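You operate a simulated robot arm through the tools that you are given. There is no shell and no other tool.

You are at the controls of a simulated two-armed robot. One attempt, no reset.

TASK
Run the motor in reverse at about 260 rpm, then lever to Stop and pump off.
Fine: start the pump once, set the lever, then the throttle marked for that way; no load; valves stay.

The check looks at the end state, three seconds after you hand in, the way a careful person would. Anything else that was tipped, shoved, dropped, spilled or broken makes it a failure.

THE ROBOT
Two 7-joint arms with two-finger grippers on one trunk that stands fixed in place. Base frame: the origin is at the foot of the trunk, x ahead of it, y to its left, z up. Lengths are in mm, angles in degrees, forces in N, time in s.
The left shoulder is at [45, 175, 1203], the right one opposite. With the tool pointing down near the work surface each hand reaches from about 100 to 840 mm from the base axis, measured 20 degrees to its own side. Payload 2.94 kg a hand.
The tool frame of a hand sits at the grasp point between the pads (the TCP): z along the fingers, y along the line on which they close. The tips reach 30 mm beyond it. The gripper opens to 138 mm. The gripper's body begins 109 mm behind the TCP.
Orientation is that of the tool frame in the base frame, as a unit quaternion [w, x, y, z]. With the fingers straight down and closing along the base's y, the tool's x points along the base's -x, its y along +y and its z along -z.

THE INTERFACE
- The arms move only by the tool apply_moves. It takes "left_plan", "right_plan" or both (then of equal length, played together; a hand with none holds still); each is a list of rows, each an object of numbers (a shift or turn left out is 0, a gripper value left out holds the last): "x", "y", "z": the shift along the tool's x, y, z in mm; "wx", "wy", "wz": the turn, a rotation vector about the tool's x, y, z in degrees; "hand": the opening in per cent of the stroke, from 0 (shut) to 100 (fully open). In form: [{"x": .., "y": .., "z": .., "wx": .., "wy": .., "wz": .., "hand": ..}, ...]. A call has 1 to 20 rows; each row is the pose to reach, as a shift and turn from the pose commanded when the call began, along the tool's axes at that moment. Each row takes 0.2 s and may step no farther than 50 mm and 8.6 degrees from the row before; otherwise, or with a gripper value out of range, the whole call is refused. Where a pose cannot be reached the arm comes as near as it can. A force on the tool above 40 N (or 10 N above the force at the start of the call, whichever is more), or a blocked arm, ends the call early, and 0.2 s more pass. Each finger halts on what it meets, pressing with about 21 N; the grip force reading is that of the motor and also rises with nothing between the fingers. The clock runs only during rows and for 0.2 s after the last one: add rows that repeat a pose to give the fingers time. It gives the time, the measured TCP pose, the force on the tool (base axes), the opening and the grip force at its end, in the units of the frame above (readings bear some noise), with the torque about the TCP (base axes, N m) and any sound that the robot's microphone picked up.
- Cameras (640 x 400 px; columns grow to the right, rows downward): "scene" is now at [93.6, 60.9, 1686.2]; the picture's right is [0.71, -0.71, 0.00], its down [-0.48, -0.49, -0.73] and it looks along [0.51, 0.51, -0.69] (base axes); focal length 286 px, centre (320, 200). "left" rides on the left gripper at [71, -19, -146] in its tool frame; the picture's right is [0.26, 0.97, 0.00], its down [-0.85, 0.23, -0.48] and it looks along [-0.46, 0.13, 0.88] (tool axes); focal length 280 px, centre (320, 200). "right" rides on the right gripper at [71, 19, -146] in its tool frame; the picture's right is [-0.26, 0.97, 0.00], its down [-0.85, -0.23, -0.48] and it looks along [-0.46, -0.12, 0.88] (tool axes); focal length 280 px, centre (320, 200). There is no depth. A picture from a camera that has moved, and an enlarged one, comes with that camera's place and axes in the base frame and with its lens.
- camera(camera): a new picture of that camera. It takes no simulated time.
- raise_lower(by): slides the trunk up (or, below 0, down) by that many mm; the arms and the scene camera ride with it, the base frame stays. It gives what a move gives, with no picture.
- aim_head(pan, tilt): turns the head with the scene camera to pan (to the left, within 120 degrees either way) and tilt (down, from -29 to 69), counted from straight ahead of the robot. It gives what a move gives.
- enlarge(camera, box): a new picture of the part [left, top, right, bottom] of that camera's present view, enlarged. It takes no simulated time.
- sign_off(): hands the job in; it is judged then, once.

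Places have to be worked out from the pictures, the camera data and where the tool is seen. Open the grippers and draw the arms clear of the work before you hand the job in, unless the task says otherwise.

The tools are called after ">>>" as a command line: name --argument value ..., lists and objects as JSON in quotes. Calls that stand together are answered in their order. apply_moves: Moves the arms, as the interface text tells. Its arguments: {"type":"object","properties":{"left_plan":{"type":"array"},"right_plan":{"type":"array"}},"required":[]} The other tools are called the same way: raise_lower (by) slides the trunk up or down; aim_head (pan, tilt) turns the head that bears the scene camera; camera (camera) takes a picture; enlarge (camera, box) takes an enlarged picture of a part of a camera's view; sign_off () hands the job in.

At the start:

```text
time_s: 0.0
left_ee_pos: [450.7, 543.1, 1355.2]
left_tool_rot: [0.0, -0.001, 1.0, -0.001]
left_force: [-0.2, -0.1, 0.5]
left_wrist_torque: [-0.03, 0.02, -0.02]
left_opening: 137.8
left_grasp_force: 0.1
right_ee_pos: [509.3, 20.5, 1317.4]
right_tool_rot: [-0.002, 0.0, 1.0, 0.0]
right_force: [-0.4, 0.6, -0.3]
right_wrist_torque: [-0.03, 0.0, -0.03]
right_opening: 137.7
right_grasp_force: 0.0
trunk travel left (down, up): [-375.0, 359.0]
head pan, tilt: [45.1, 43.3]
```

scene: 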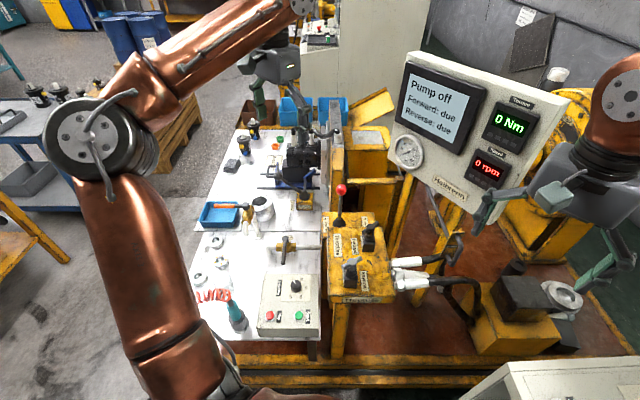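
right: 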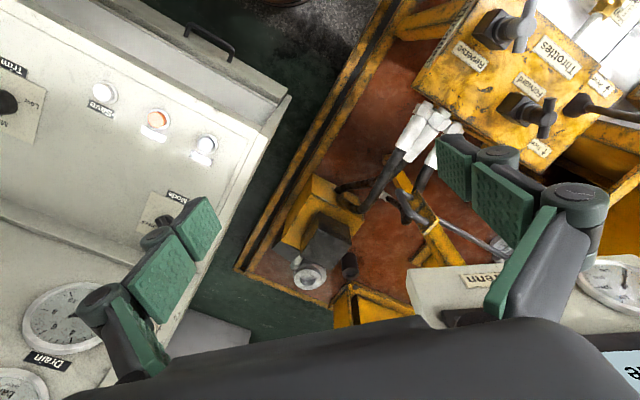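
left: 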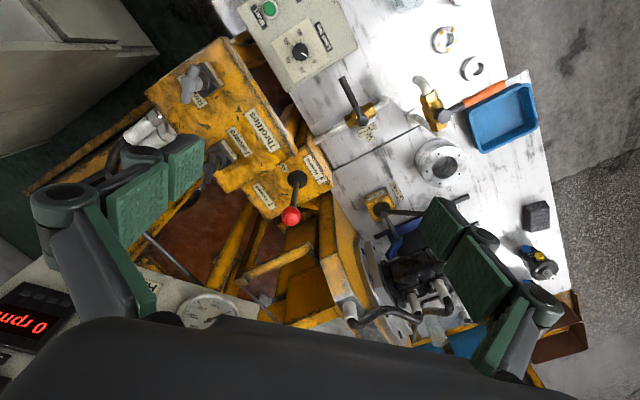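

The display reads pump off with Forward and Reverse both due. I'll enlarge the relevant areas to read the labels before moving.

>>> enlarge --camera "scene" --box '[240, 170, 420, 350]'

>>> enlarge --camera "left" --box '[140, 0, 400, 240]'

>>> enlarge --camera "right" --box '[400, 0, 640, 170]'

>>> enlarge --camera "scene" --box '[380, 40, 580, 220]'

```text
2.22 times, centred on (330, 260) of scene
camera zoom: at [93.6, 60.9, 1686.2], right [0.71, -0.71, 0.0], down [-0.48, -0.49, -0.73], along [0.51, 0.51, -0.69], focal length 636 px, centre (298, 67)
```

zoom: 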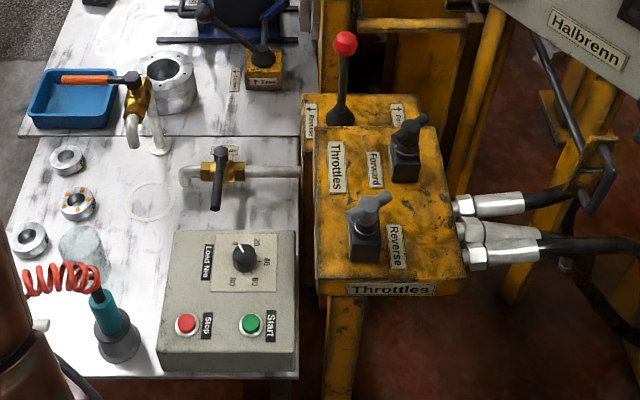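

```text
1.67 times, centred on (270, 120) of left
camera zoom: at [382.1, 524.4, 1501.6], right [-0.26, 0.96, 0.0], down [0.85, 0.23, 0.48], along [0.46, 0.12, -0.88], focal length 467 px, centre (403, 333)
```

zoom: 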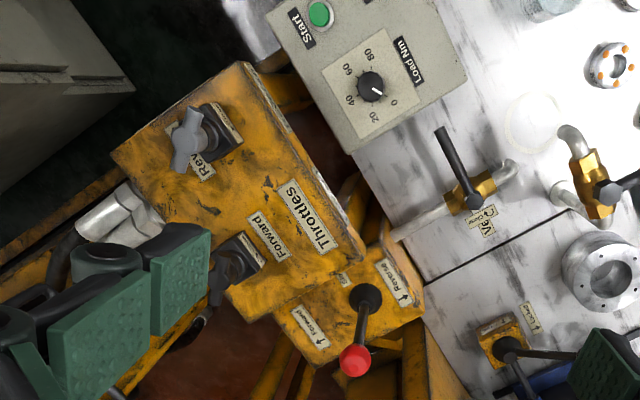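

```text
2.35 times, centred on (520, 85) of right
camera zoom: at [438.6, 40.7, 1462.9], right [0.26, 0.97, 0.0], down [0.85, -0.23, 0.47], along [0.46, -0.12, -0.88], focal length 660 px, centre (-151, 471)
```

zoom: 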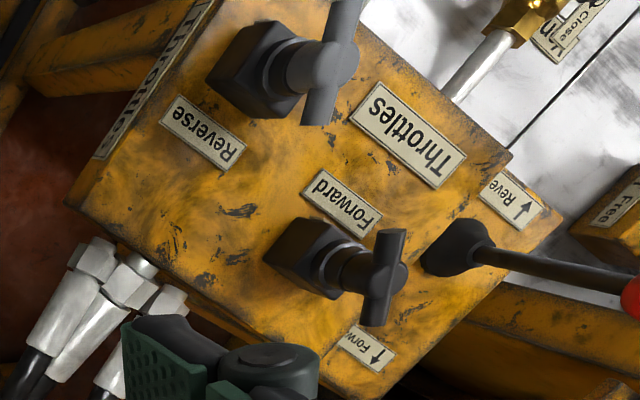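

```text
2.22 times, centred on (480, 130) of scene
camera zoom: at [93.6, 60.9, 1686.2], right [0.71, -0.71, 0.0], down [-0.48, -0.49, -0.73], along [0.51, 0.51, -0.69], focal length 636 px, centre (-36, 356)
```

zoom: 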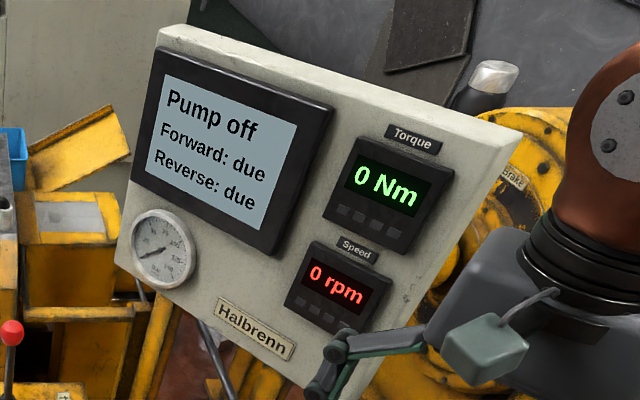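

I've triangulated the reverse throttle handle at about (490, 328, 994) and the red-ball lever near (680, 545), base at z≈860 and ball at z≈1022. I'll zoom in tighter on the labels, the load knob and the lever arrows.

>>> enlarge --camera "scene" --box '[310, 175, 400, 232]'

>>> enlarge --camera "scene" --box '[250, 260, 340, 345]'

>>> enlarge --camera "left" --box '[230, 135, 350, 235]'

>>> enlarge --camera "scene" --box '[320, 210, 410, 305]'

>>> enlarge --camera "left" --box '[140, 40, 260, 140]'

```text
7.02 times, centred on (355, 204) of scene
camera zoom: at [93.6, 60.9, 1686.2], right [0.71, -0.71, 0.0], down [-0.48, -0.49, -0.73], along [0.51, 0.51, -0.69], focal length 2010 px, centre (74, 175)
```

zoom: 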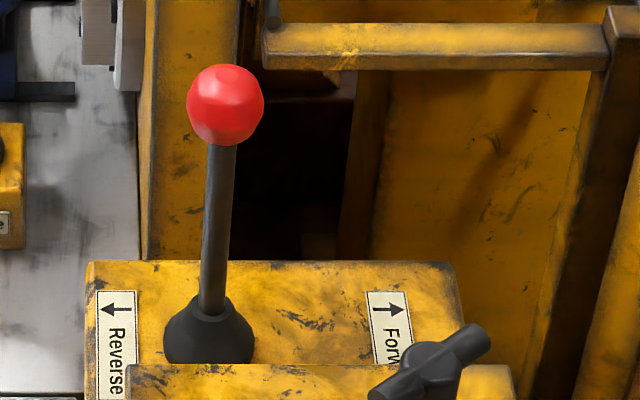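

```text
4.71 times, centred on (295, 302) of scene
camera zoom: at [93.6, 60.9, 1686.2], right [0.71, -0.71, 0.0], down [-0.48, -0.49, -0.73], along [0.51, 0.51, -0.69], focal length 1348 px, centre (438, -282)
```

zoom: 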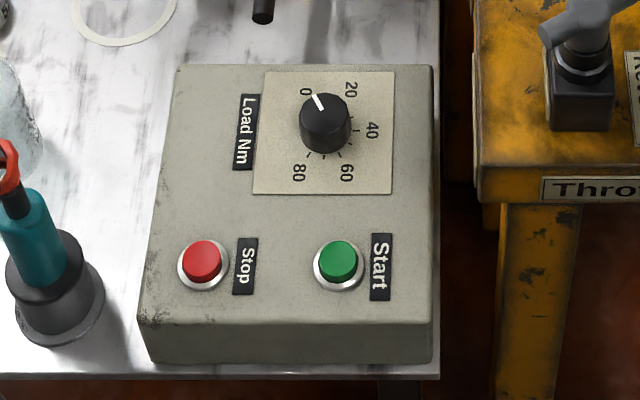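

```text
4.00 times, centred on (290, 185) of left
camera zoom: at [382.1, 524.4, 1501.6], right [-0.26, 0.96, 0.0], down [0.85, 0.23, 0.48], along [0.46, 0.12, -0.88], focal length 1122 px, centre (440, 260)
```

zoom: 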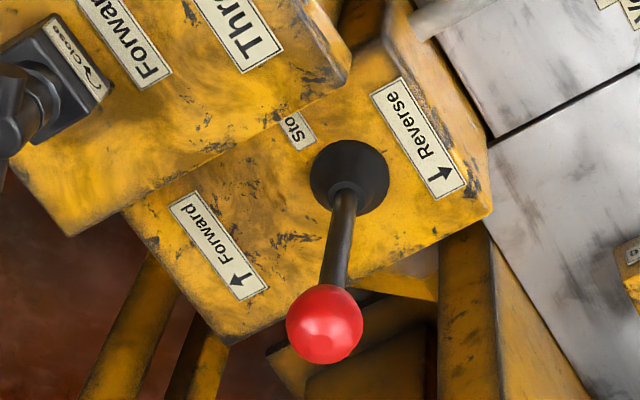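

```text
4.21 times, centred on (365, 258) of scene
camera zoom: at [93.6, 60.9, 1686.2], right [0.71, -0.71, 0.0], down [-0.48, -0.49, -0.73], along [0.51, 0.51, -0.69], focal length 1206 px, centre (130, -42)
```

zoom: 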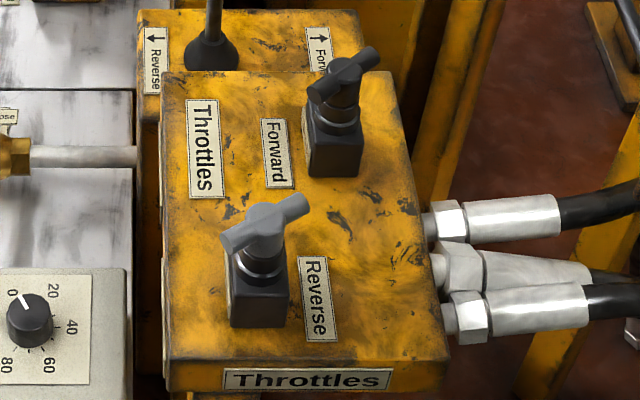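

```text
4.00 times, centred on (200, 90) of left
camera zoom: at [382.1, 524.4, 1501.6], right [-0.26, 0.96, 0.0], down [0.85, 0.23, 0.48], along [0.46, 0.12, -0.88], focal length 1122 px, centre (800, 640)
```

zoom: 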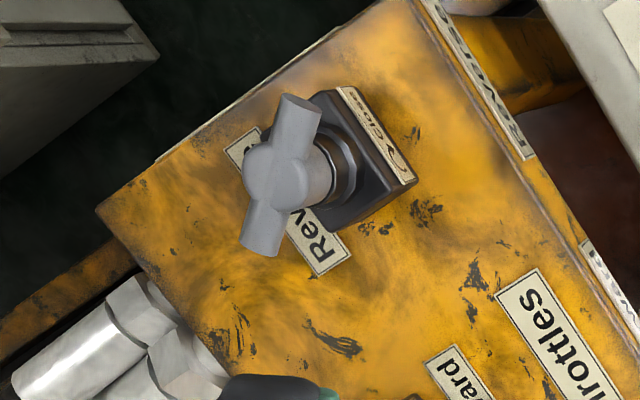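

The load knob is at 0 and the throttle valve bodies carry a "Close" arrow. I'll zoom further on the lever arrow labels and the close labels.

>>> enlarge --camera "left" --box '[272, 150, 302, 172]'

>>> enlarge --camera "left" --box '[230, 180, 260, 202]'

>>> enlarge --camera "left" --box '[215, 58, 250, 90]'

>>> enlarge --camera "scene" --box '[318, 212, 338, 226]'

>>> enlarge --camera "left" --box '[180, 75, 200, 90]'

```text
16.00 times, centred on (287, 161) of left
camera zoom: at [382.1, 524.4, 1501.6], right [-0.26, 0.96, 0.0], down [0.85, 0.23, 0.48], along [0.46, 0.12, -0.88], focal length 4486 px, centre (848, 824)
```

zoom: 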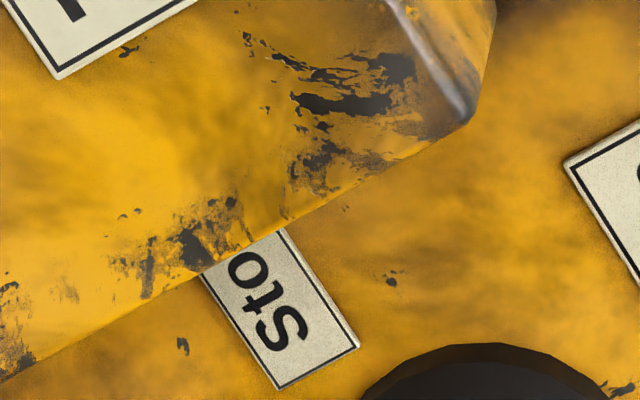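

```text
16.00 times, centred on (245, 191) of left
camera zoom: at [382.1, 524.4, 1501.6], right [-0.26, 0.96, 0.0], down [0.85, 0.23, 0.48], along [0.46, 0.12, -0.88], focal length 4486 px, centre (1520, 344)
```

zoom: 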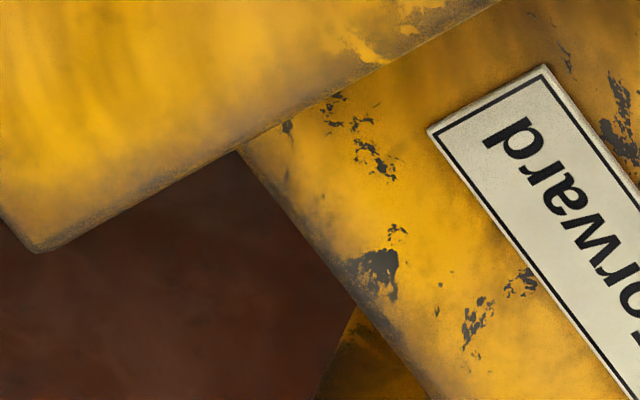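

```text
12.50 times, centred on (232, 74) of left
camera zoom: at [382.1, 524.4, 1501.6], right [-0.26, 0.96, 0.0], down [0.85, 0.23, 0.48], along [0.46, 0.12, -0.88], focal length 3505 px, centre (1414, 1775)
```

zoom: 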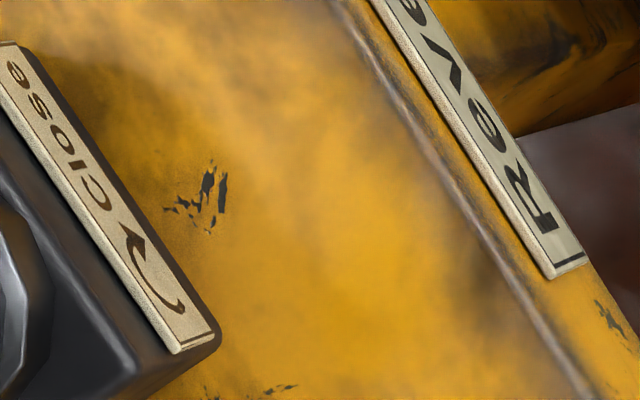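

```text
16.00 times, centred on (328, 219) of scene
camera zoom: at [93.6, 60.9, 1686.2], right [0.71, -0.71, 0.0], down [-0.48, -0.49, -0.73], along [0.51, 0.51, -0.69], focal length 4582 px, centre (192, -104)
```

zoom: 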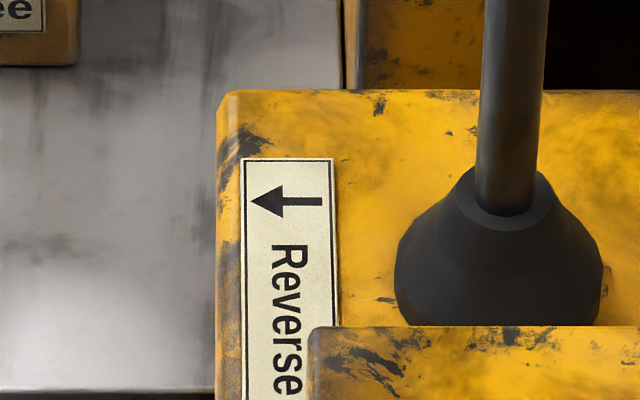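

```text
16.00 times, centred on (190, 82) of left
camera zoom: at [382.1, 524.4, 1501.6], right [-0.26, 0.96, 0.0], down [0.85, 0.23, 0.48], along [0.46, 0.12, -0.88], focal length 4486 px, centre (2400, 2080)
```

zoom: 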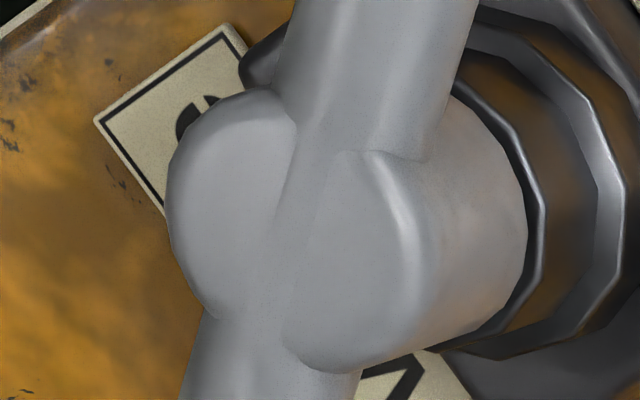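

Reverse is lever toward the picture's left, Forward is right, and Stop is the present middle position. I'll get the throttle's "Close" arrow at high zoom to settle its sense.

>>> enlarge --camera "left" --box '[206, 66, 228, 88]'

>>> enlarge --camera "left" --box '[193, 132, 218, 160]'

>>> enlarge --camera "right" --box '[470, 0, 545, 50]'

```text
16.00 times, centred on (217, 77) of left
camera zoom: at [382.1, 524.4, 1501.6], right [-0.26, 0.96, 0.0], down [0.85, 0.23, 0.48], along [0.46, 0.12, -0.88], focal length 4486 px, centre (1968, 2168)
```

zoom: 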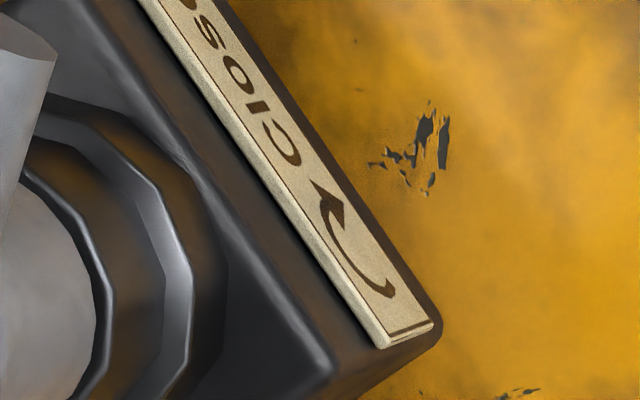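

```text
14.29 times, centred on (206, 146) of left
camera zoom: at [382.1, 524.4, 1501.6], right [-0.26, 0.96, 0.0], down [0.85, 0.23, 0.48], along [0.46, 0.12, -0.88], focal length 4006 px, centre (1956, 971)
```

zoom: 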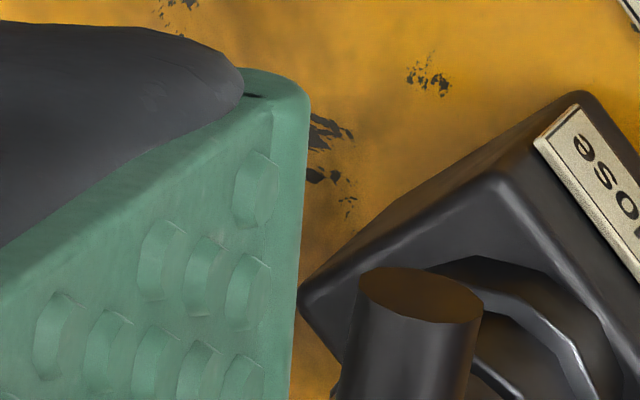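

```text
8.00 times, centred on (508, 25) of right
camera zoom: at [438.6, 40.7, 1462.9], right [0.26, 0.97, 0.0], down [0.85, -0.23, 0.47], along [0.46, -0.12, -0.88], focal length 2243 px, centre (-1180, 1600)
```

zoom: 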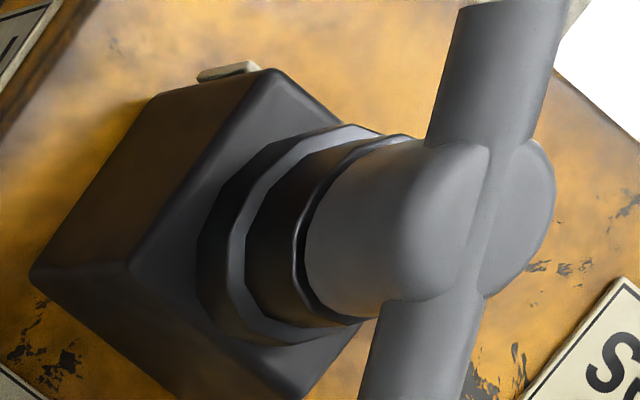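

The close arrow is clockwise seen from above, so opening is counter-clockwise. The Start button is at about (340, 404, 786) and Stop at about (272, 468, 786). I'll shut the left fingers and bring them above Start.

>>> apply_moves --left_plan '[{"x": 11.1, "y": -13.9, "z": 40, "hand": 0}, {"x": 22.1, "y": -27.7, "z": 80}, {"x": 33.2, "y": -41.6, "z": 120}, {"x": 44.3, "y": -55.4, "z": 160}, {"x": 55.4, "y": -69.3, "z": 200}, {"x": 66.4, "y": -83.2, "z": 240}, {"x": 77.5, "y": -97, "z": 280}, {"x": 88.6, "y": -110.9, "z": 320}, {"x": 99.6, "y": -124.7, "z": 360}, {"x": 110.7, "y": -138.6, "z": 400}, {"x": 110.7, "y": -138.6, "z": 405}]'

```text
time_s: 2.4
left_ee_pos: [342.5, 404.8, 948.4]
left_tool_rot: [0.002, 0.001, 1.0, -0.002]
left_force: [-1.2, 1.3, -1.4]
left_wrist_torque: [-0.14, -0.11, 0.04]
left_opening: 0.0
left_grasp_force: 20.8
right_ee_pos: [511.5, 23.7, 1315.4]
right_tool_rot: [0.0, 0.0, 1.0, -0.002]
right_force: [0.9, 1.3, -0.9]
right_wrist_torque: [-0.13, 0.04, 0.02]
right_opening: 137.9
right_grasp_force: 0.1
trunk travel left (down, up): [-375.0, 359.0]
head pan, tilt: [45.1, 43.3]
```

The hand is at (342, 405, 948), shut. I'll check its alignment over the Start button from both cameras.

>>> camera --camera "left"

>>> camera --camera "scene"

```text
taken
camera left: at [273.6, 386.2, 1093.9], right [-0.26, 0.97, -0.01], down [0.85, 0.23, 0.48], along [0.46, 0.12, -0.88], focal length 280 px, centre (320, 200)
```

left: 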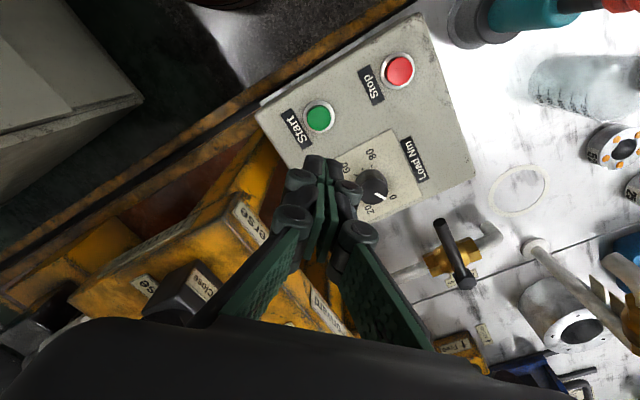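

```text
taken
camera scene: at [94.7, 65.6, 1685.6], right [0.71, -0.71, 0.0], down [-0.49, -0.49, -0.73], along [0.51, 0.51, -0.69], focal length 286 px, centre (320, 200)
```

scene: 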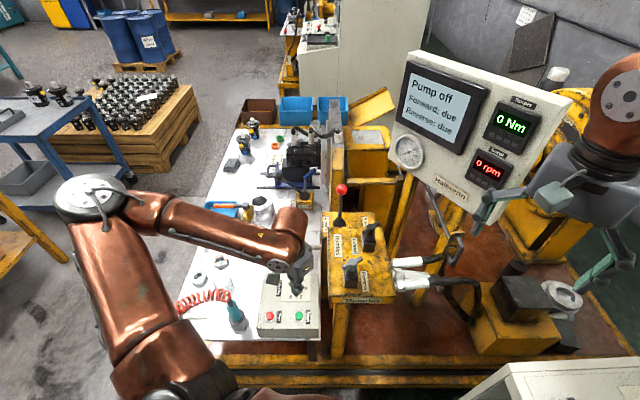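

The back-projected button centre is (339, 403) at z≈786, consistent with the tool at (340, 404.5). I'll descend to just at the button's face.

>>> apply_moves --left_plan '[{"x": 0, "y": -1, "z": 40}, {"x": 0.5, "y": -1, "z": 80}, {"x": 0.5, "y": -1, "z": 110}, {"x": 0.5, "y": -1, "z": 122}, {"x": 0.5, "y": -1, "z": 126}, {"x": 0.5, "y": -1, "z": 128}]'

>>> camera --camera "left"

```text
time_s: 3.8
left_ee_pos: [341.2, 403.3, 822.7]
left_tool_rot: [0.001, 0.0, 1.0, 0.0]
left_force: [-0.8, 0.9, -0.5]
left_wrist_torque: [0.04, -0.01, 0.0]
left_opening: 0.0
left_grasp_force: 21.4
right_ee_pos: [510.0, 20.1, 1318.2]
right_tool_rot: [-0.001, 0.0, 1.0, 0.001]
right_force: [0.5, 0.5, 0.2]
right_wrist_torque: [0.02, -0.02, 0.01]
right_opening: 138.3
right_grasp_force: 0.1
trunk travel left (down, up): [-375.0, 359.0]
head pan, tilt: [45.1, 43.3]
```

```text
taken
camera left: at [272.2, 384.1, 968.1], right [-0.26, 0.97, 0.0], down [0.85, 0.23, 0.48], along [0.46, 0.12, -0.88], focal length 280 px, centre (320, 200)
```

left: 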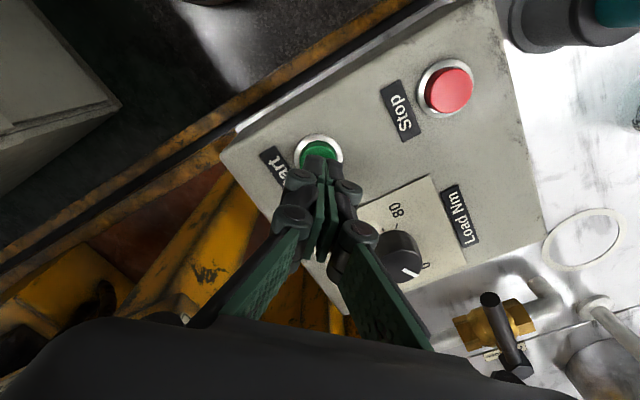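

The tips are right over the Start button, about 6 mm above it. I'll press slowly, then hold and read the sound and force.

>>> apply_moves --left_plan '[{"z": 2}, {"z": 4}, {"z": 6}, {"z": 7.5}, {"z": 9}]'

>>> enlarge --camera "scene" --box '[380, 40, 580, 220]'

```text
time_s: 5.0
left_ee_pos: [340.1, 404.7, 813.5]
left_tool_rot: [0.0, -0.001, 1.0, 0.0]
left_force: [0.0, -0.7, 1.6]
left_wrist_torque: [0.04, 0.03, 0.02]
left_opening: 5.9
left_grasp_force: 28.5
right_ee_pos: [509.6, 21.2, 1318.3]
right_tool_rot: [-0.001, 0.0, 1.0, 0.0]
right_force: [-0.2, -0.4, 0.4]
right_wrist_torque: [-0.02, -0.01, 0.0]
right_opening: 138.1
right_grasp_force: 0.1
trunk travel left (down, up): [-375.0, 359.0]
head pan, tilt: [45.1, 43.3]
```

```text
2.22 times, centred on (480, 130) of scene
camera zoom: at [93.6, 60.7, 1686.3], right [0.71, -0.71, 0.0], down [-0.48, -0.49, -0.73], along [0.51, 0.52, -0.69], focal length 636 px, centre (-36, 356)
```

zoom: 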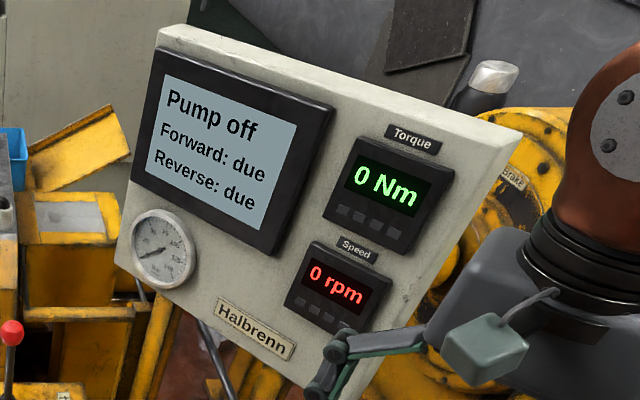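

Light contact (1.6 N) with the fingers spread slightly; the pump is still off. I'll press a little further.

>>> apply_moves --left_plan '[{"z": 1.5, "hand": 0}, {"z": 3}, {"z": 4}]'

>>> enlarge --camera "left" --box '[240, 110, 400, 210]'

>>> enlarge --camera "scene" --box '[380, 40, 580, 220]'

```text
time_s: 5.8
left_ee_pos: [341.2, 403.6, 809.3]
left_tool_rot: [0.001, -0.001, 1.0, -0.001]
left_force: [-1.2, -1.1, 5.7]
left_wrist_torque: [-0.02, 0.04, -0.01]
left_opening: 6.0
left_grasp_force: 28.5
right_ee_pos: [509.1, 22.0, 1317.9]
right_tool_rot: [0.0, -0.001, 1.0, 0.0]
right_force: [-0.5, -0.9, 0.0]
right_wrist_torque: [0.0, -0.02, 0.04]
right_opening: 138.0
right_grasp_force: 0.0
trunk travel left (down, up): [-375.0, 359.0]
head pan, tilt: [45.1, 43.3]
heard: click
```

```text
4.00 times, centred on (320, 160) of left
camera zoom: at [271.5, 383.9, 956.1], right [-0.26, 0.96, 0.0], down [0.85, 0.23, 0.48], along [0.46, 0.12, -0.88], focal length 1122 px, centre (320, 360)
```

zoom: 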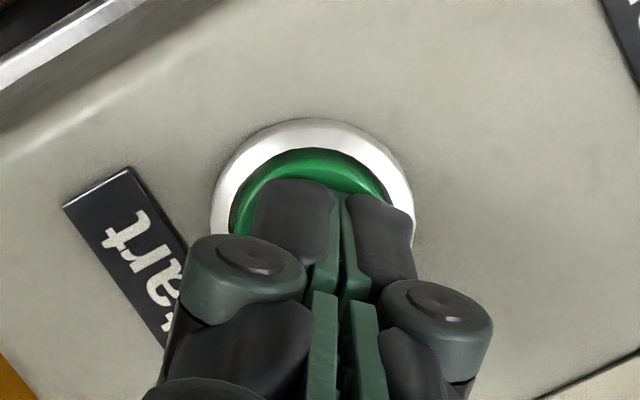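

```text
2.22 times, centred on (480, 130) of scene
camera zoom: at [93.1, 60.2, 1686.4], right [0.71, -0.71, 0.0], down [-0.48, -0.49, -0.73], along [0.51, 0.52, -0.69], focal length 636 px, centre (-36, 356)
```

zoom: 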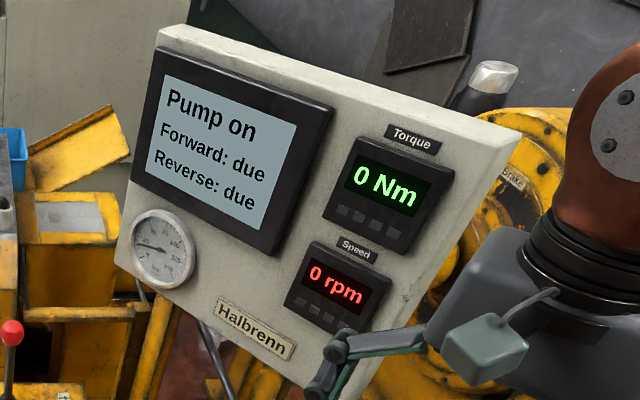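

Click heard, and the display now shows Pump on at 0 rpm. I'll lift off the button, then rise and turn the hand 45° so the fingers close along the lever's swing.

>>> apply_moves --left_plan '[{"z": -30}, {"z": -75}, {"z": -120}, {"z": -165}, {"z": -210}, {"z": -255}, {"z": -300}, {"x": -30, "y": 4, "z": -320, "wz": -6.4}, {"x": -60, "y": 8, "z": -340, "wz": -12.8}, {"x": -90, "y": 12, "z": -340, "wz": -19.3}, {"x": -120, "y": 16, "z": -340, "wz": -25.7}, {"x": -150, "y": 20, "z": -340, "wz": -32.1}, {"x": -180, "y": 24, "z": -340, "wz": -38.5}, {"x": -210, "y": 25, "z": -340, "wz": -45, "hand": 60}, {"x": -210, "y": 25, "z": -340, "wz": -45, "hand": 60}]'

>>> camera --camera "left"

>>> camera --camera "scene"

```text
time_s: 9.0
left_ee_pos: [552.0, 429.1, 1150.5]
left_tool_rot: [0.0, -0.383, 0.924, -0.001]
left_force: [0.1, 0.2, 0.0]
left_wrist_torque: [0.01, -0.04, 0.01]
left_opening: 51.8
left_grasp_force: 0.0
right_ee_pos: [508.3, 21.8, 1317.9]
right_tool_rot: [0.0, -0.001, 1.0, 0.0]
right_force: [0.4, 0.0, 0.5]
right_wrist_torque: [0.0, -0.05, 0.03]
right_opening: 138.0
right_grasp_force: 0.0
trunk travel left (down, up): [-375.0, 359.0]
head pan, tilt: [45.1, 43.3]
```

```text
taken
camera left: at [517.1, 365.1, 1296.6], right [-0.87, 0.5, 0.0], down [0.43, 0.76, 0.48], along [0.24, 0.41, -0.88], focal length 280 px, centre (320, 200)
```

left: 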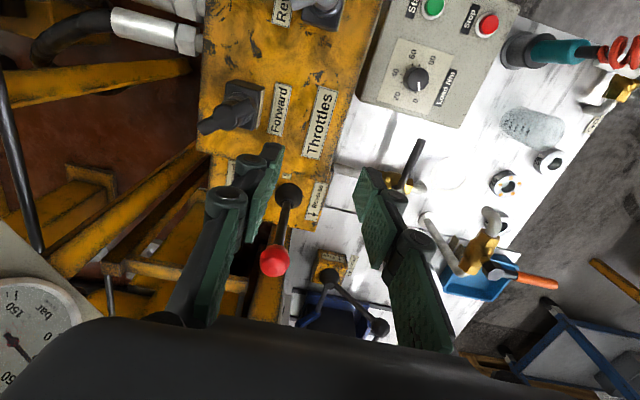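

```text
taken
camera scene: at [92.4, 61.2, 1686.4], right [0.71, -0.71, 0.0], down [-0.48, -0.49, -0.73], along [0.51, 0.51, -0.69], focal length 286 px, centre (320, 200)
```

scene: 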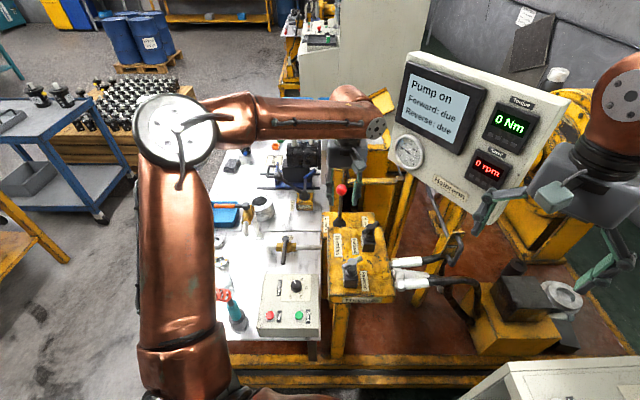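

The fingers are set with a 52 mm gap in line with the swing. I judge the ball at about (681, 543, 1024), so I'll move over it while staying high and check.

>>> apply_moves --left_plan '[{"x": -30, "y": -2}, {"x": -65, "y": -4}, {"x": -100, "y": -7}, {"x": -135, "y": -9}, {"x": -160, "y": -11}, {"x": -173.9, "y": -12}, {"x": -173.9, "y": -12}]'

>>> camera --camera "left"

>>> camera --camera "scene"

```text
time_s: 10.6
left_ee_pos: [633.8, 533.3, 1148.1]
left_tool_rot: [0.001, -0.383, 0.924, -0.001]
left_force: [-0.8, -0.4, -0.3]
left_wrist_torque: [-0.01, -0.01, -0.02]
left_opening: 82.7
left_grasp_force: 0.1
left hand out of reach, approached as far as the arm can: row 4, 5, 6, 7
right_ee_pos: [510.0, 20.8, 1317.6]
right_tool_rot: [-0.001, 0.0, 1.0, 0.0]
right_force: [-0.1, 0.4, -0.1]
right_wrist_torque: [0.0, -0.01, 0.04]
right_opening: 137.9
right_grasp_force: 0.0
trunk travel left (down, up): [-375.0, 359.0]
head pan, tilt: [45.1, 43.3]
```

```text
taken
camera left: at [597.7, 469.8, 1292.9], right [-0.87, 0.5, 0.0], down [0.43, 0.76, 0.48], along [0.24, 0.41, -0.88], focal length 280 px, centre (320, 200)
```

left: 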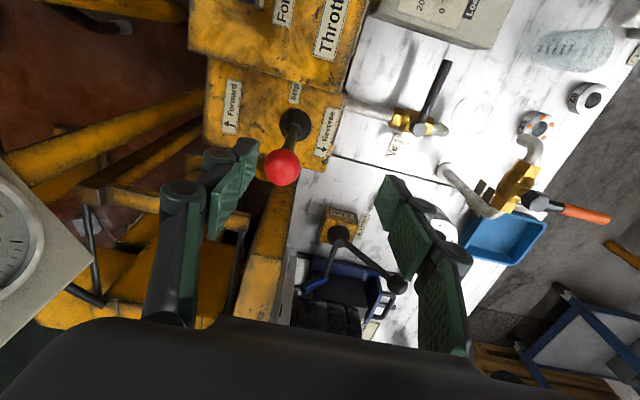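

```text
taken
camera scene: at [93.5, 60.5, 1686.3], right [0.71, -0.71, 0.0], down [-0.48, -0.49, -0.73], along [0.51, 0.52, -0.69], focal length 286 px, centre (320, 200)
```

scene: 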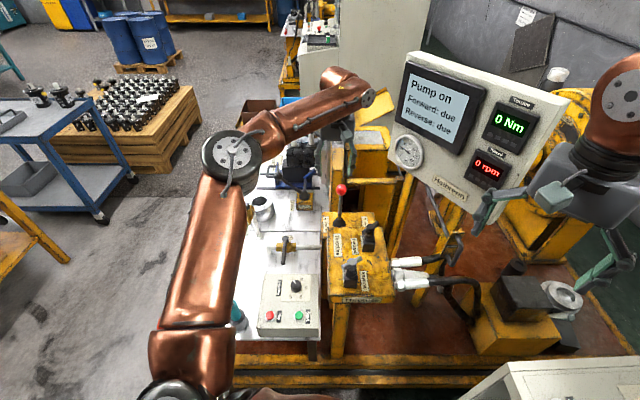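

The arm ran out of reach about 50 mm short while vertical. I'll tilt the fingers 21° outward about the tool's y, away from the robot, which brings the wrist nearer the shoulder, still well above the ball.

>>> apply_moves --left_plan '[{"wy": -7}, {"wy": -14}, {"wy": -21}, {"wy": -21}]'

>>> camera --camera "left"

>>> enlarge --camera "scene" --box '[260, 60, 440, 260]'

```text
time_s: 11.6
left_ee_pos: [634.3, 532.7, 1144.9]
left_tool_rot: [0.169, -0.377, 0.908, 0.069]
left_force: [0.4, -0.2, 0.5]
left_wrist_torque: [-0.01, 0.0, -0.01]
left_opening: 82.9
left_grasp_force: 0.0
right_ee_pos: [510.7, 21.3, 1317.4]
right_tool_rot: [-0.001, 0.0, 1.0, 0.0]
right_force: [0.8, 0.5, 0.2]
right_wrist_torque: [0.0, 0.01, 0.01]
right_opening: 138.1
right_grasp_force: 0.1
trunk travel left (down, up): [-375.0, 359.0]
head pan, tilt: [45.1, 43.3]
```

```text
taken
camera left: at [565.6, 435.2, 1256.2], right [-0.86, 0.51, -0.1], down [0.28, 0.6, 0.75], along [0.44, 0.61, -0.66], focal length 280 px, centre (320, 200)
```

left: 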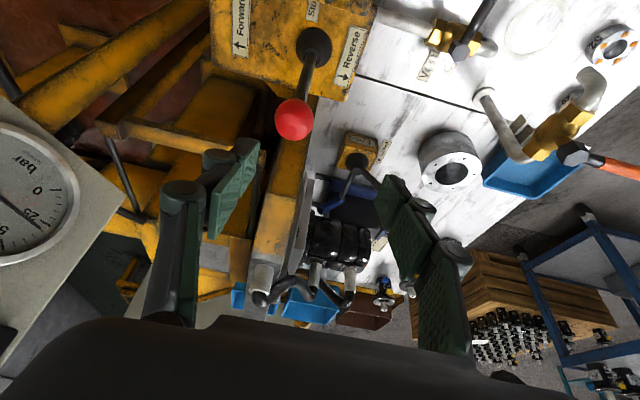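

```text
2.00 times, centred on (350, 160) of scene
camera zoom: at [94.4, 60.9, 1686.2], right [0.71, -0.71, 0.0], down [-0.48, -0.49, -0.73], along [0.51, 0.51, -0.69], focal length 573 px, centre (260, 280)
```

zoom: 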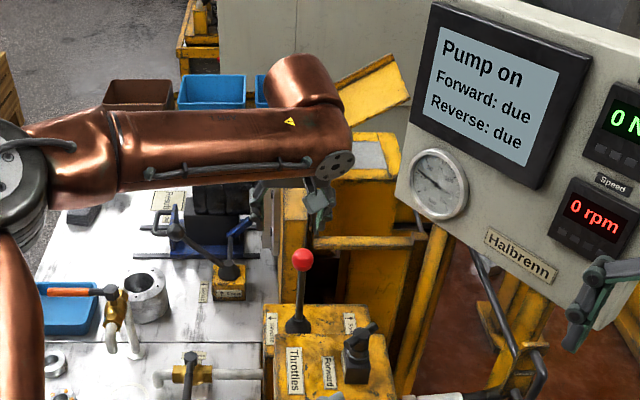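

The hand is now at (634, 533, 1145), tilted 21°, and the ball back-projects to about (683, 543, 1024). I'll shift 27 mm sideways onto the approach line, then descend halfway along the tool axis.

>>> apply_moves --left_plan '[{"x": 3, "y": -14, "z": 4}, {"x": 5.6, "y": -26.7, "z": 8.6}, {"x": 5.6, "y": -26.7, "z": 35}, {"x": 5.6, "y": -26.7, "z": 60}, {"x": 5.6, "y": -26.7, "z": 60}]'

>>> camera --camera "left"

>>> enlarge --camera "scene" --box '[260, 60, 440, 260]'

```text
time_s: 12.8
left_ee_pos: [664.0, 525.0, 1085.4]
left_tool_rot: [0.168, -0.378, 0.908, 0.07]
left_force: [-0.6, 0.0, 0.3]
left_wrist_torque: [-0.03, -0.03, -0.01]
left_opening: 82.8
left_grasp_force: 0.1
right_ee_pos: [510.1, 20.9, 1317.4]
right_tool_rot: [0.0, -0.001, 1.0, 0.0]
right_force: [-0.3, 0.1, 0.3]
right_wrist_torque: [0.02, -0.01, -0.01]
right_opening: 138.2
right_grasp_force: 0.1
trunk travel left (down, up): [-375.0, 359.0]
head pan, tilt: [45.1, 43.3]
```

```text
taken
camera left: at [595.2, 427.3, 1195.9], right [-0.86, 0.51, -0.1], down [0.28, 0.6, 0.75], along [0.44, 0.61, -0.66], focal length 280 px, centre (320, 200)
```

left: 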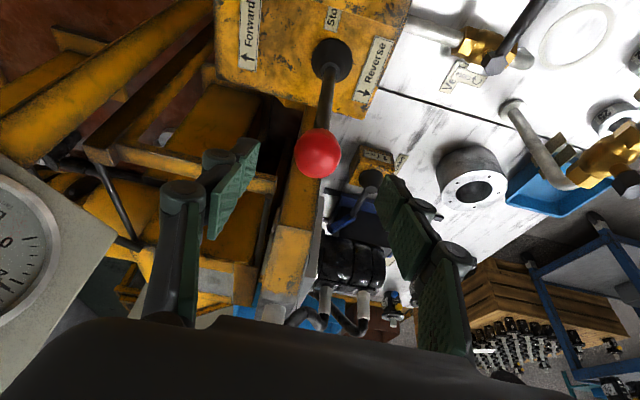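

```text
2.00 times, centred on (350, 160) of scene
camera zoom: at [93.2, 60.7, 1686.3], right [0.71, -0.71, 0.0], down [-0.48, -0.49, -0.73], along [0.51, 0.52, -0.69], focal length 573 px, centre (260, 280)
```

zoom: 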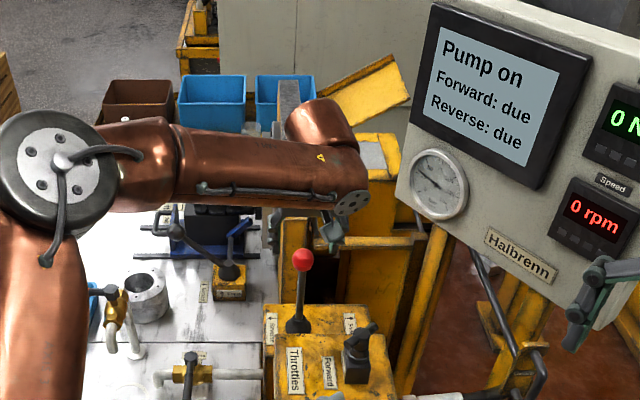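

The ball is centred between the fingers in column and right on the approach line. I'll descend the remaining 61 mm so the pads straddle it.

>>> apply_moves --left_plan '[{"z": 25}, {"z": 45}, {"z": 58}, {"z": 62}, {"z": 62}]'

>>> camera --camera "left"

>>> enlarge --camera "scene" --box '[290, 130, 400, 230]'

```text
time_s: 14.0
left_ee_pos: [681.2, 540.3, 1028.0]
left_tool_rot: [0.167, -0.376, 0.909, 0.069]
left_force: [0.5, -0.4, 0.5]
left_wrist_torque: [0.02, -0.01, -0.01]
left_opening: 82.9
left_grasp_force: 0.1
right_ee_pos: [508.5, 21.6, 1317.9]
right_tool_rot: [-0.002, 0.0, 1.0, 0.0]
right_force: [0.1, 0.1, -0.5]
right_wrist_torque: [0.04, -0.04, -0.02]
right_opening: 137.9
right_grasp_force: 0.0
trunk travel left (down, up): [-375.0, 359.0]
head pan, tilt: [45.1, 43.3]
```

```text
taken
camera left: at [612.2, 443.3, 1138.8], right [-0.86, 0.51, -0.1], down [0.28, 0.6, 0.75], along [0.44, 0.61, -0.66], focal length 280 px, centre (320, 200)
```

left: 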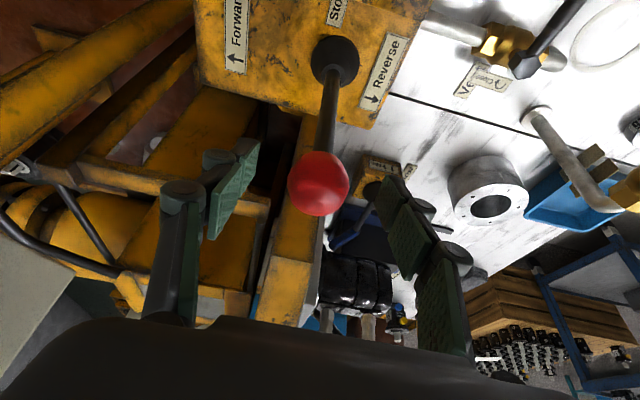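

```text
4.00 times, centred on (345, 180) of scene
camera zoom: at [93.8, 60.9, 1686.3], right [0.71, -0.71, 0.0], down [-0.48, -0.49, -0.73], along [0.51, 0.51, -0.69], focal length 1146 px, centre (220, 280)
```

zoom: 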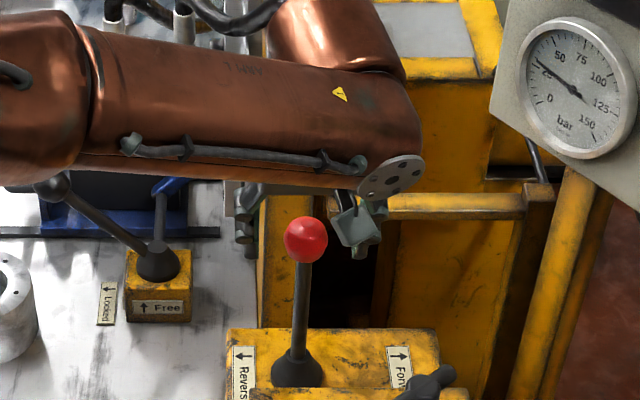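

The ball sits at the pad centres in both views. I'll narrow the fingers to a loose cage around the 39 mm ball.

>>> apply_moves --left_plan '[{"z": 3, "hand": 34}, {"z": 3, "hand": 34}, {"z": 3, "hand": 34}]'

>>> camera --camera "left"

```text
time_s: 14.8
left_ee_pos: [682.6, 540.9, 1025.7]
left_tool_rot: [0.169, -0.377, 0.908, 0.069]
left_force: [0.0, 0.6, 0.6]
left_wrist_torque: [0.03, 0.0, 0.02]
left_opening: 46.9
left_grasp_force: 0.1
right_ee_pos: [509.4, 21.3, 1317.7]
right_tool_rot: [-0.001, 0.0, 1.0, 0.0]
right_force: [0.1, 0.1, 0.5]
right_wrist_torque: [0.0, 0.01, 0.02]
right_opening: 137.9
right_grasp_force: 0.1
trunk travel left (down, up): [-375.0, 359.0]
head pan, tilt: [45.1, 43.3]
```

```text
taken
camera left: at [613.3, 443.8, 1136.2], right [-0.86, 0.51, -0.1], down [0.28, 0.6, 0.75], along [0.44, 0.61, -0.66], focal length 280 px, centre (320, 200)
```

left: 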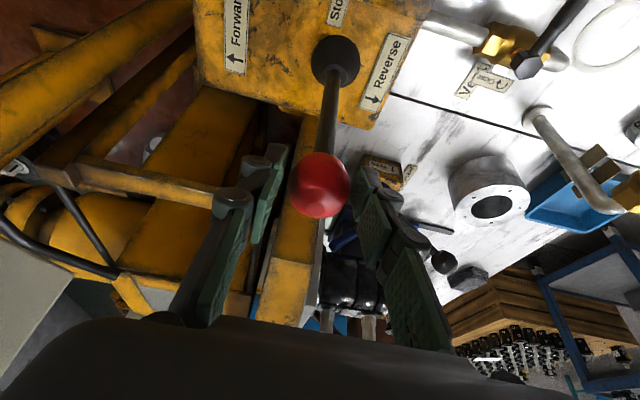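

The ball is caged with ~4 mm clearance each side. I'll push toward Reverse (tool +y) in small steps along the lever's arc.

>>> apply_moves --left_plan '[{"y": 8, "z": 0.2}, {"y": 16, "z": 0.7}, {"y": 24, "z": 1.5}, {"y": 32, "z": 2.8}, {"y": 38, "z": 4}, {"y": 38, "z": 4}]'

>>> camera --camera "left"

>>> enlarge --camera "scene" --box '[290, 60, 550, 240]'

```text
time_s: 16.2
left_ee_pos: [656.5, 567.9, 1021.0]
left_tool_rot: [0.169, -0.377, 0.908, 0.07]
left_force: [0.4, 0.0, 0.6]
left_wrist_torque: [-0.03, 0.01, -0.01]
left_opening: 47.5
left_grasp_force: 0.0
right_ee_pos: [510.1, 21.3, 1317.1]
right_tool_rot: [0.0, -0.001, 1.0, 0.0]
right_force: [0.0, 0.0, -0.5]
right_wrist_torque: [-0.02, 0.05, -0.02]
right_opening: 138.2
right_grasp_force: 0.1
trunk travel left (down, up): [-375.0, 359.0]
head pan, tilt: [45.1, 43.3]
```

```text
taken
camera left: at [587.7, 471.2, 1131.9], right [-0.86, 0.51, -0.09], down [0.28, 0.6, 0.75], along [0.44, 0.61, -0.66], focal length 280 px, centre (320, 200)
```

left: 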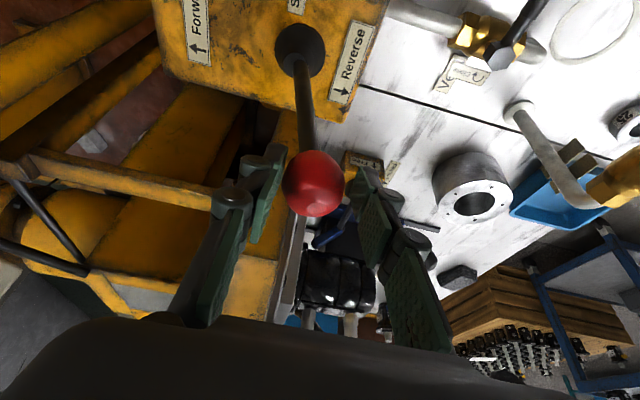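

```text
2.22 times, centred on (420, 150) of scene
camera zoom: at [94.0, 60.7, 1686.2], right [0.71, -0.71, 0.0], down [-0.48, -0.49, -0.73], along [0.51, 0.52, -0.69], focal length 636 px, centre (98, 311)
```

zoom: 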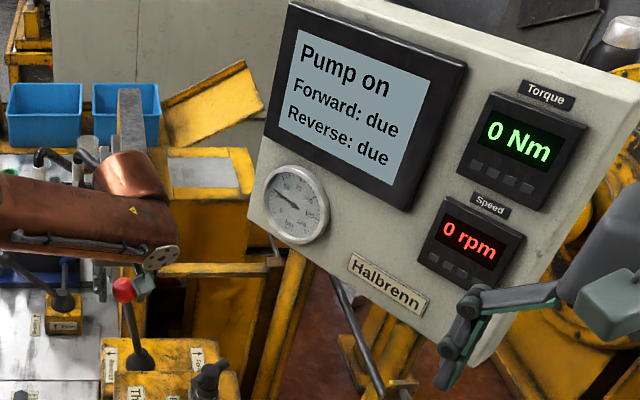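

The lever follows freely, about 12° toward Reverse, with no click yet. I'll keep pushing along the arc.

>>> apply_moves --left_plan '[{"y": 7, "z": 1.7}, {"y": 14, "z": 3.8}, {"y": 20, "z": 5.8}, {"y": 26, "z": 8}, {"y": 26, "z": 8}]'

>>> enlarge --camera "scene" --box '[270, 60, 530, 240]'

```text
time_s: 17.4
left_ee_pos: [639.9, 588.1, 1014.5]
left_tool_rot: [0.169, -0.376, 0.908, 0.069]
left_force: [-1.1, 0.8, 0.2]
left_wrist_torque: [0.01, -0.01, 0.03]
left_opening: 46.9
left_grasp_force: 0.1
right_ee_pos: [510.0, 20.4, 1317.7]
right_tool_rot: [-0.001, -0.001, 1.0, 0.0]
right_force: [0.9, -0.2, 0.3]
right_wrist_torque: [-0.01, 0.02, 0.0]
right_opening: 138.0
right_grasp_force: 0.1
trunk travel left (down, up): [-375.0, 359.0]
head pan, tilt: [45.1, 43.3]
```

```text
2.22 times, centred on (400, 150) of scene
camera zoom: at [93.9, 60.9, 1686.2], right [0.71, -0.71, 0.0], down [-0.48, -0.49, -0.73], along [0.51, 0.51, -0.69], focal length 636 px, centre (142, 311)
```

zoom: 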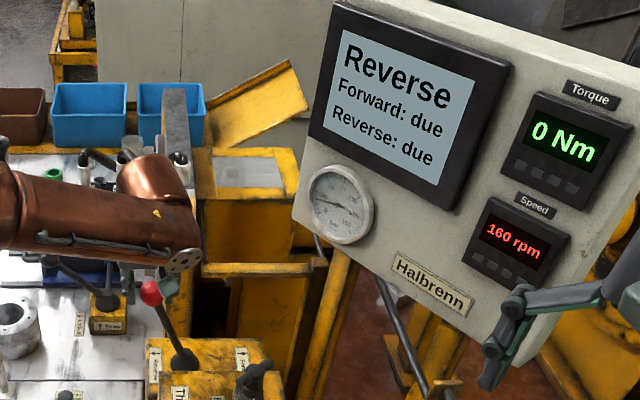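

The display now shows "Reverse" at 160 rpm, so the throttle is already part-open. I'll push a little further to seat the lever and watch for resistance.

>>> apply_moves --left_plan '[{"y": 4, "z": 1.7}, {"y": 8, "z": 3.4}, {"y": 8, "z": 3.4}]'

>>> camera --camera "left"

>>> enlarge --camera "scene" --box '[270, 60, 530, 240]'

```text
time_s: 18.2
left_ee_pos: [634.4, 595.4, 1011.5]
left_tool_rot: [0.169, -0.377, 0.908, 0.069]
left_force: [0.1, -0.2, 0.0]
left_wrist_torque: [-0.01, 0.0, 0.0]
left_opening: 46.6
left_grasp_force: 0.0
right_ee_pos: [510.0, 20.7, 1317.7]
right_tool_rot: [-0.001, 0.0, 1.0, 0.0]
right_force: [-0.1, -0.6, 0.8]
right_wrist_torque: [0.01, -0.02, -0.01]
right_opening: 138.0
right_grasp_force: 0.1
trunk travel left (down, up): [-375.0, 359.0]
head pan, tilt: [45.1, 43.3]
```

```text
taken
camera left: at [566.2, 497.4, 1121.1], right [-0.86, 0.51, -0.1], down [0.28, 0.6, 0.75], along [0.44, 0.61, -0.66], focal length 280 px, centre (320, 200)
```

left: 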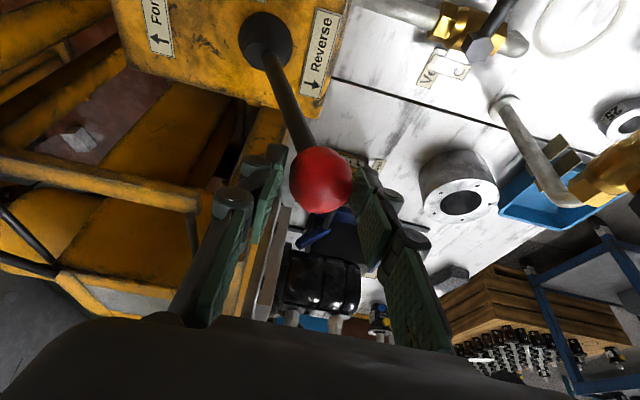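

```text
2.22 times, centred on (400, 150) of scene
camera zoom: at [93.8, 60.9, 1686.2], right [0.71, -0.71, 0.0], down [-0.48, -0.49, -0.73], along [0.51, 0.51, -0.69], focal length 636 px, centre (142, 311)
```

zoom: 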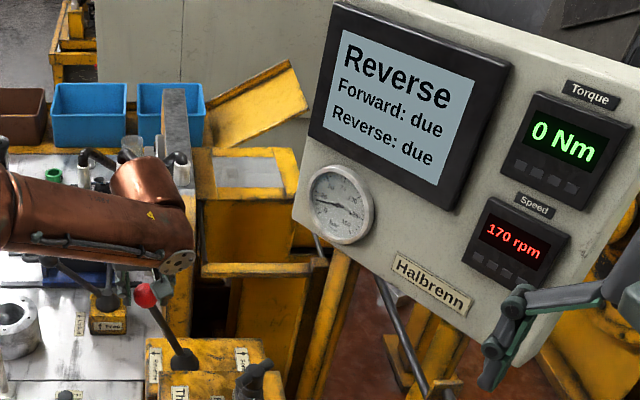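

The ball has run ahead of the pushing finger, meaning the lever has snapped into its Reverse position; speed is at 170 rpm. I'll open the fingers and withdraw along the tool axis, then confirm the lever stays.

>>> apply_moves --left_plan '[{"hand": 60}, {"hand": 60}, {"hand": 60}, {"z": -25}, {"z": -60}, {"z": -100}, {"z": -135}]'

>>> camera --camera "left"

>>> enlarge --camera "scene" --box '[270, 60, 530, 240]'

```text
time_s: 19.8
left_ee_pos: [602.1, 558.6, 1136.9]
left_tool_rot: [0.169, -0.377, 0.908, 0.068]
left_force: [-0.6, 0.5, 0.4]
left_wrist_torque: [0.03, -0.01, 0.01]
left_opening: 82.9
left_grasp_force: 0.1
right_ee_pos: [509.4, 20.3, 1317.5]
right_tool_rot: [0.001, 0.0, 1.0, 0.0]
right_force: [-0.2, -0.4, 0.5]
right_wrist_torque: [0.04, 0.01, 0.04]
right_opening: 138.2
right_grasp_force: 0.0
trunk travel left (down, up): [-375.0, 359.0]
head pan, tilt: [45.1, 43.3]
```

```text
taken
camera left: at [532.1, 462.6, 1248.0], right [-0.86, 0.51, -0.1], down [0.28, 0.6, 0.75], along [0.44, 0.61, -0.66], focal length 280 px, centre (320, 200)
```

left: 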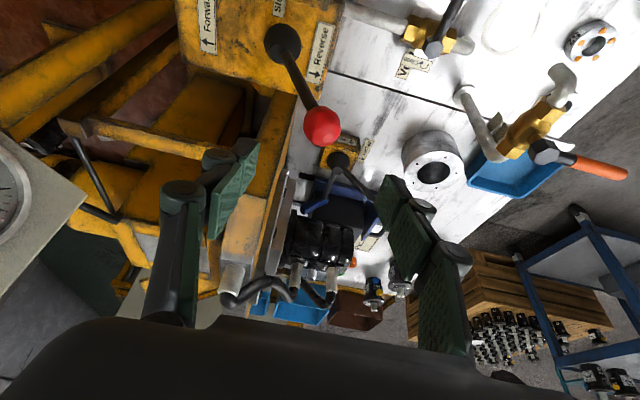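

```text
2.22 times, centred on (400, 150) of scene
camera zoom: at [92.8, 59.8, 1686.4], right [0.71, -0.71, 0.0], down [-0.48, -0.49, -0.73], along [0.51, 0.52, -0.69], focal length 636 px, centre (142, 311)
```

zoom: 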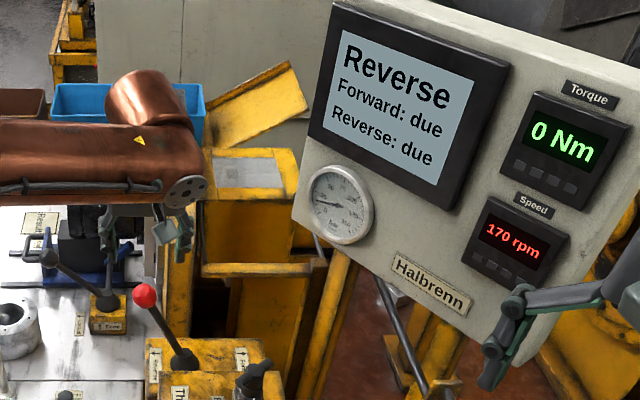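

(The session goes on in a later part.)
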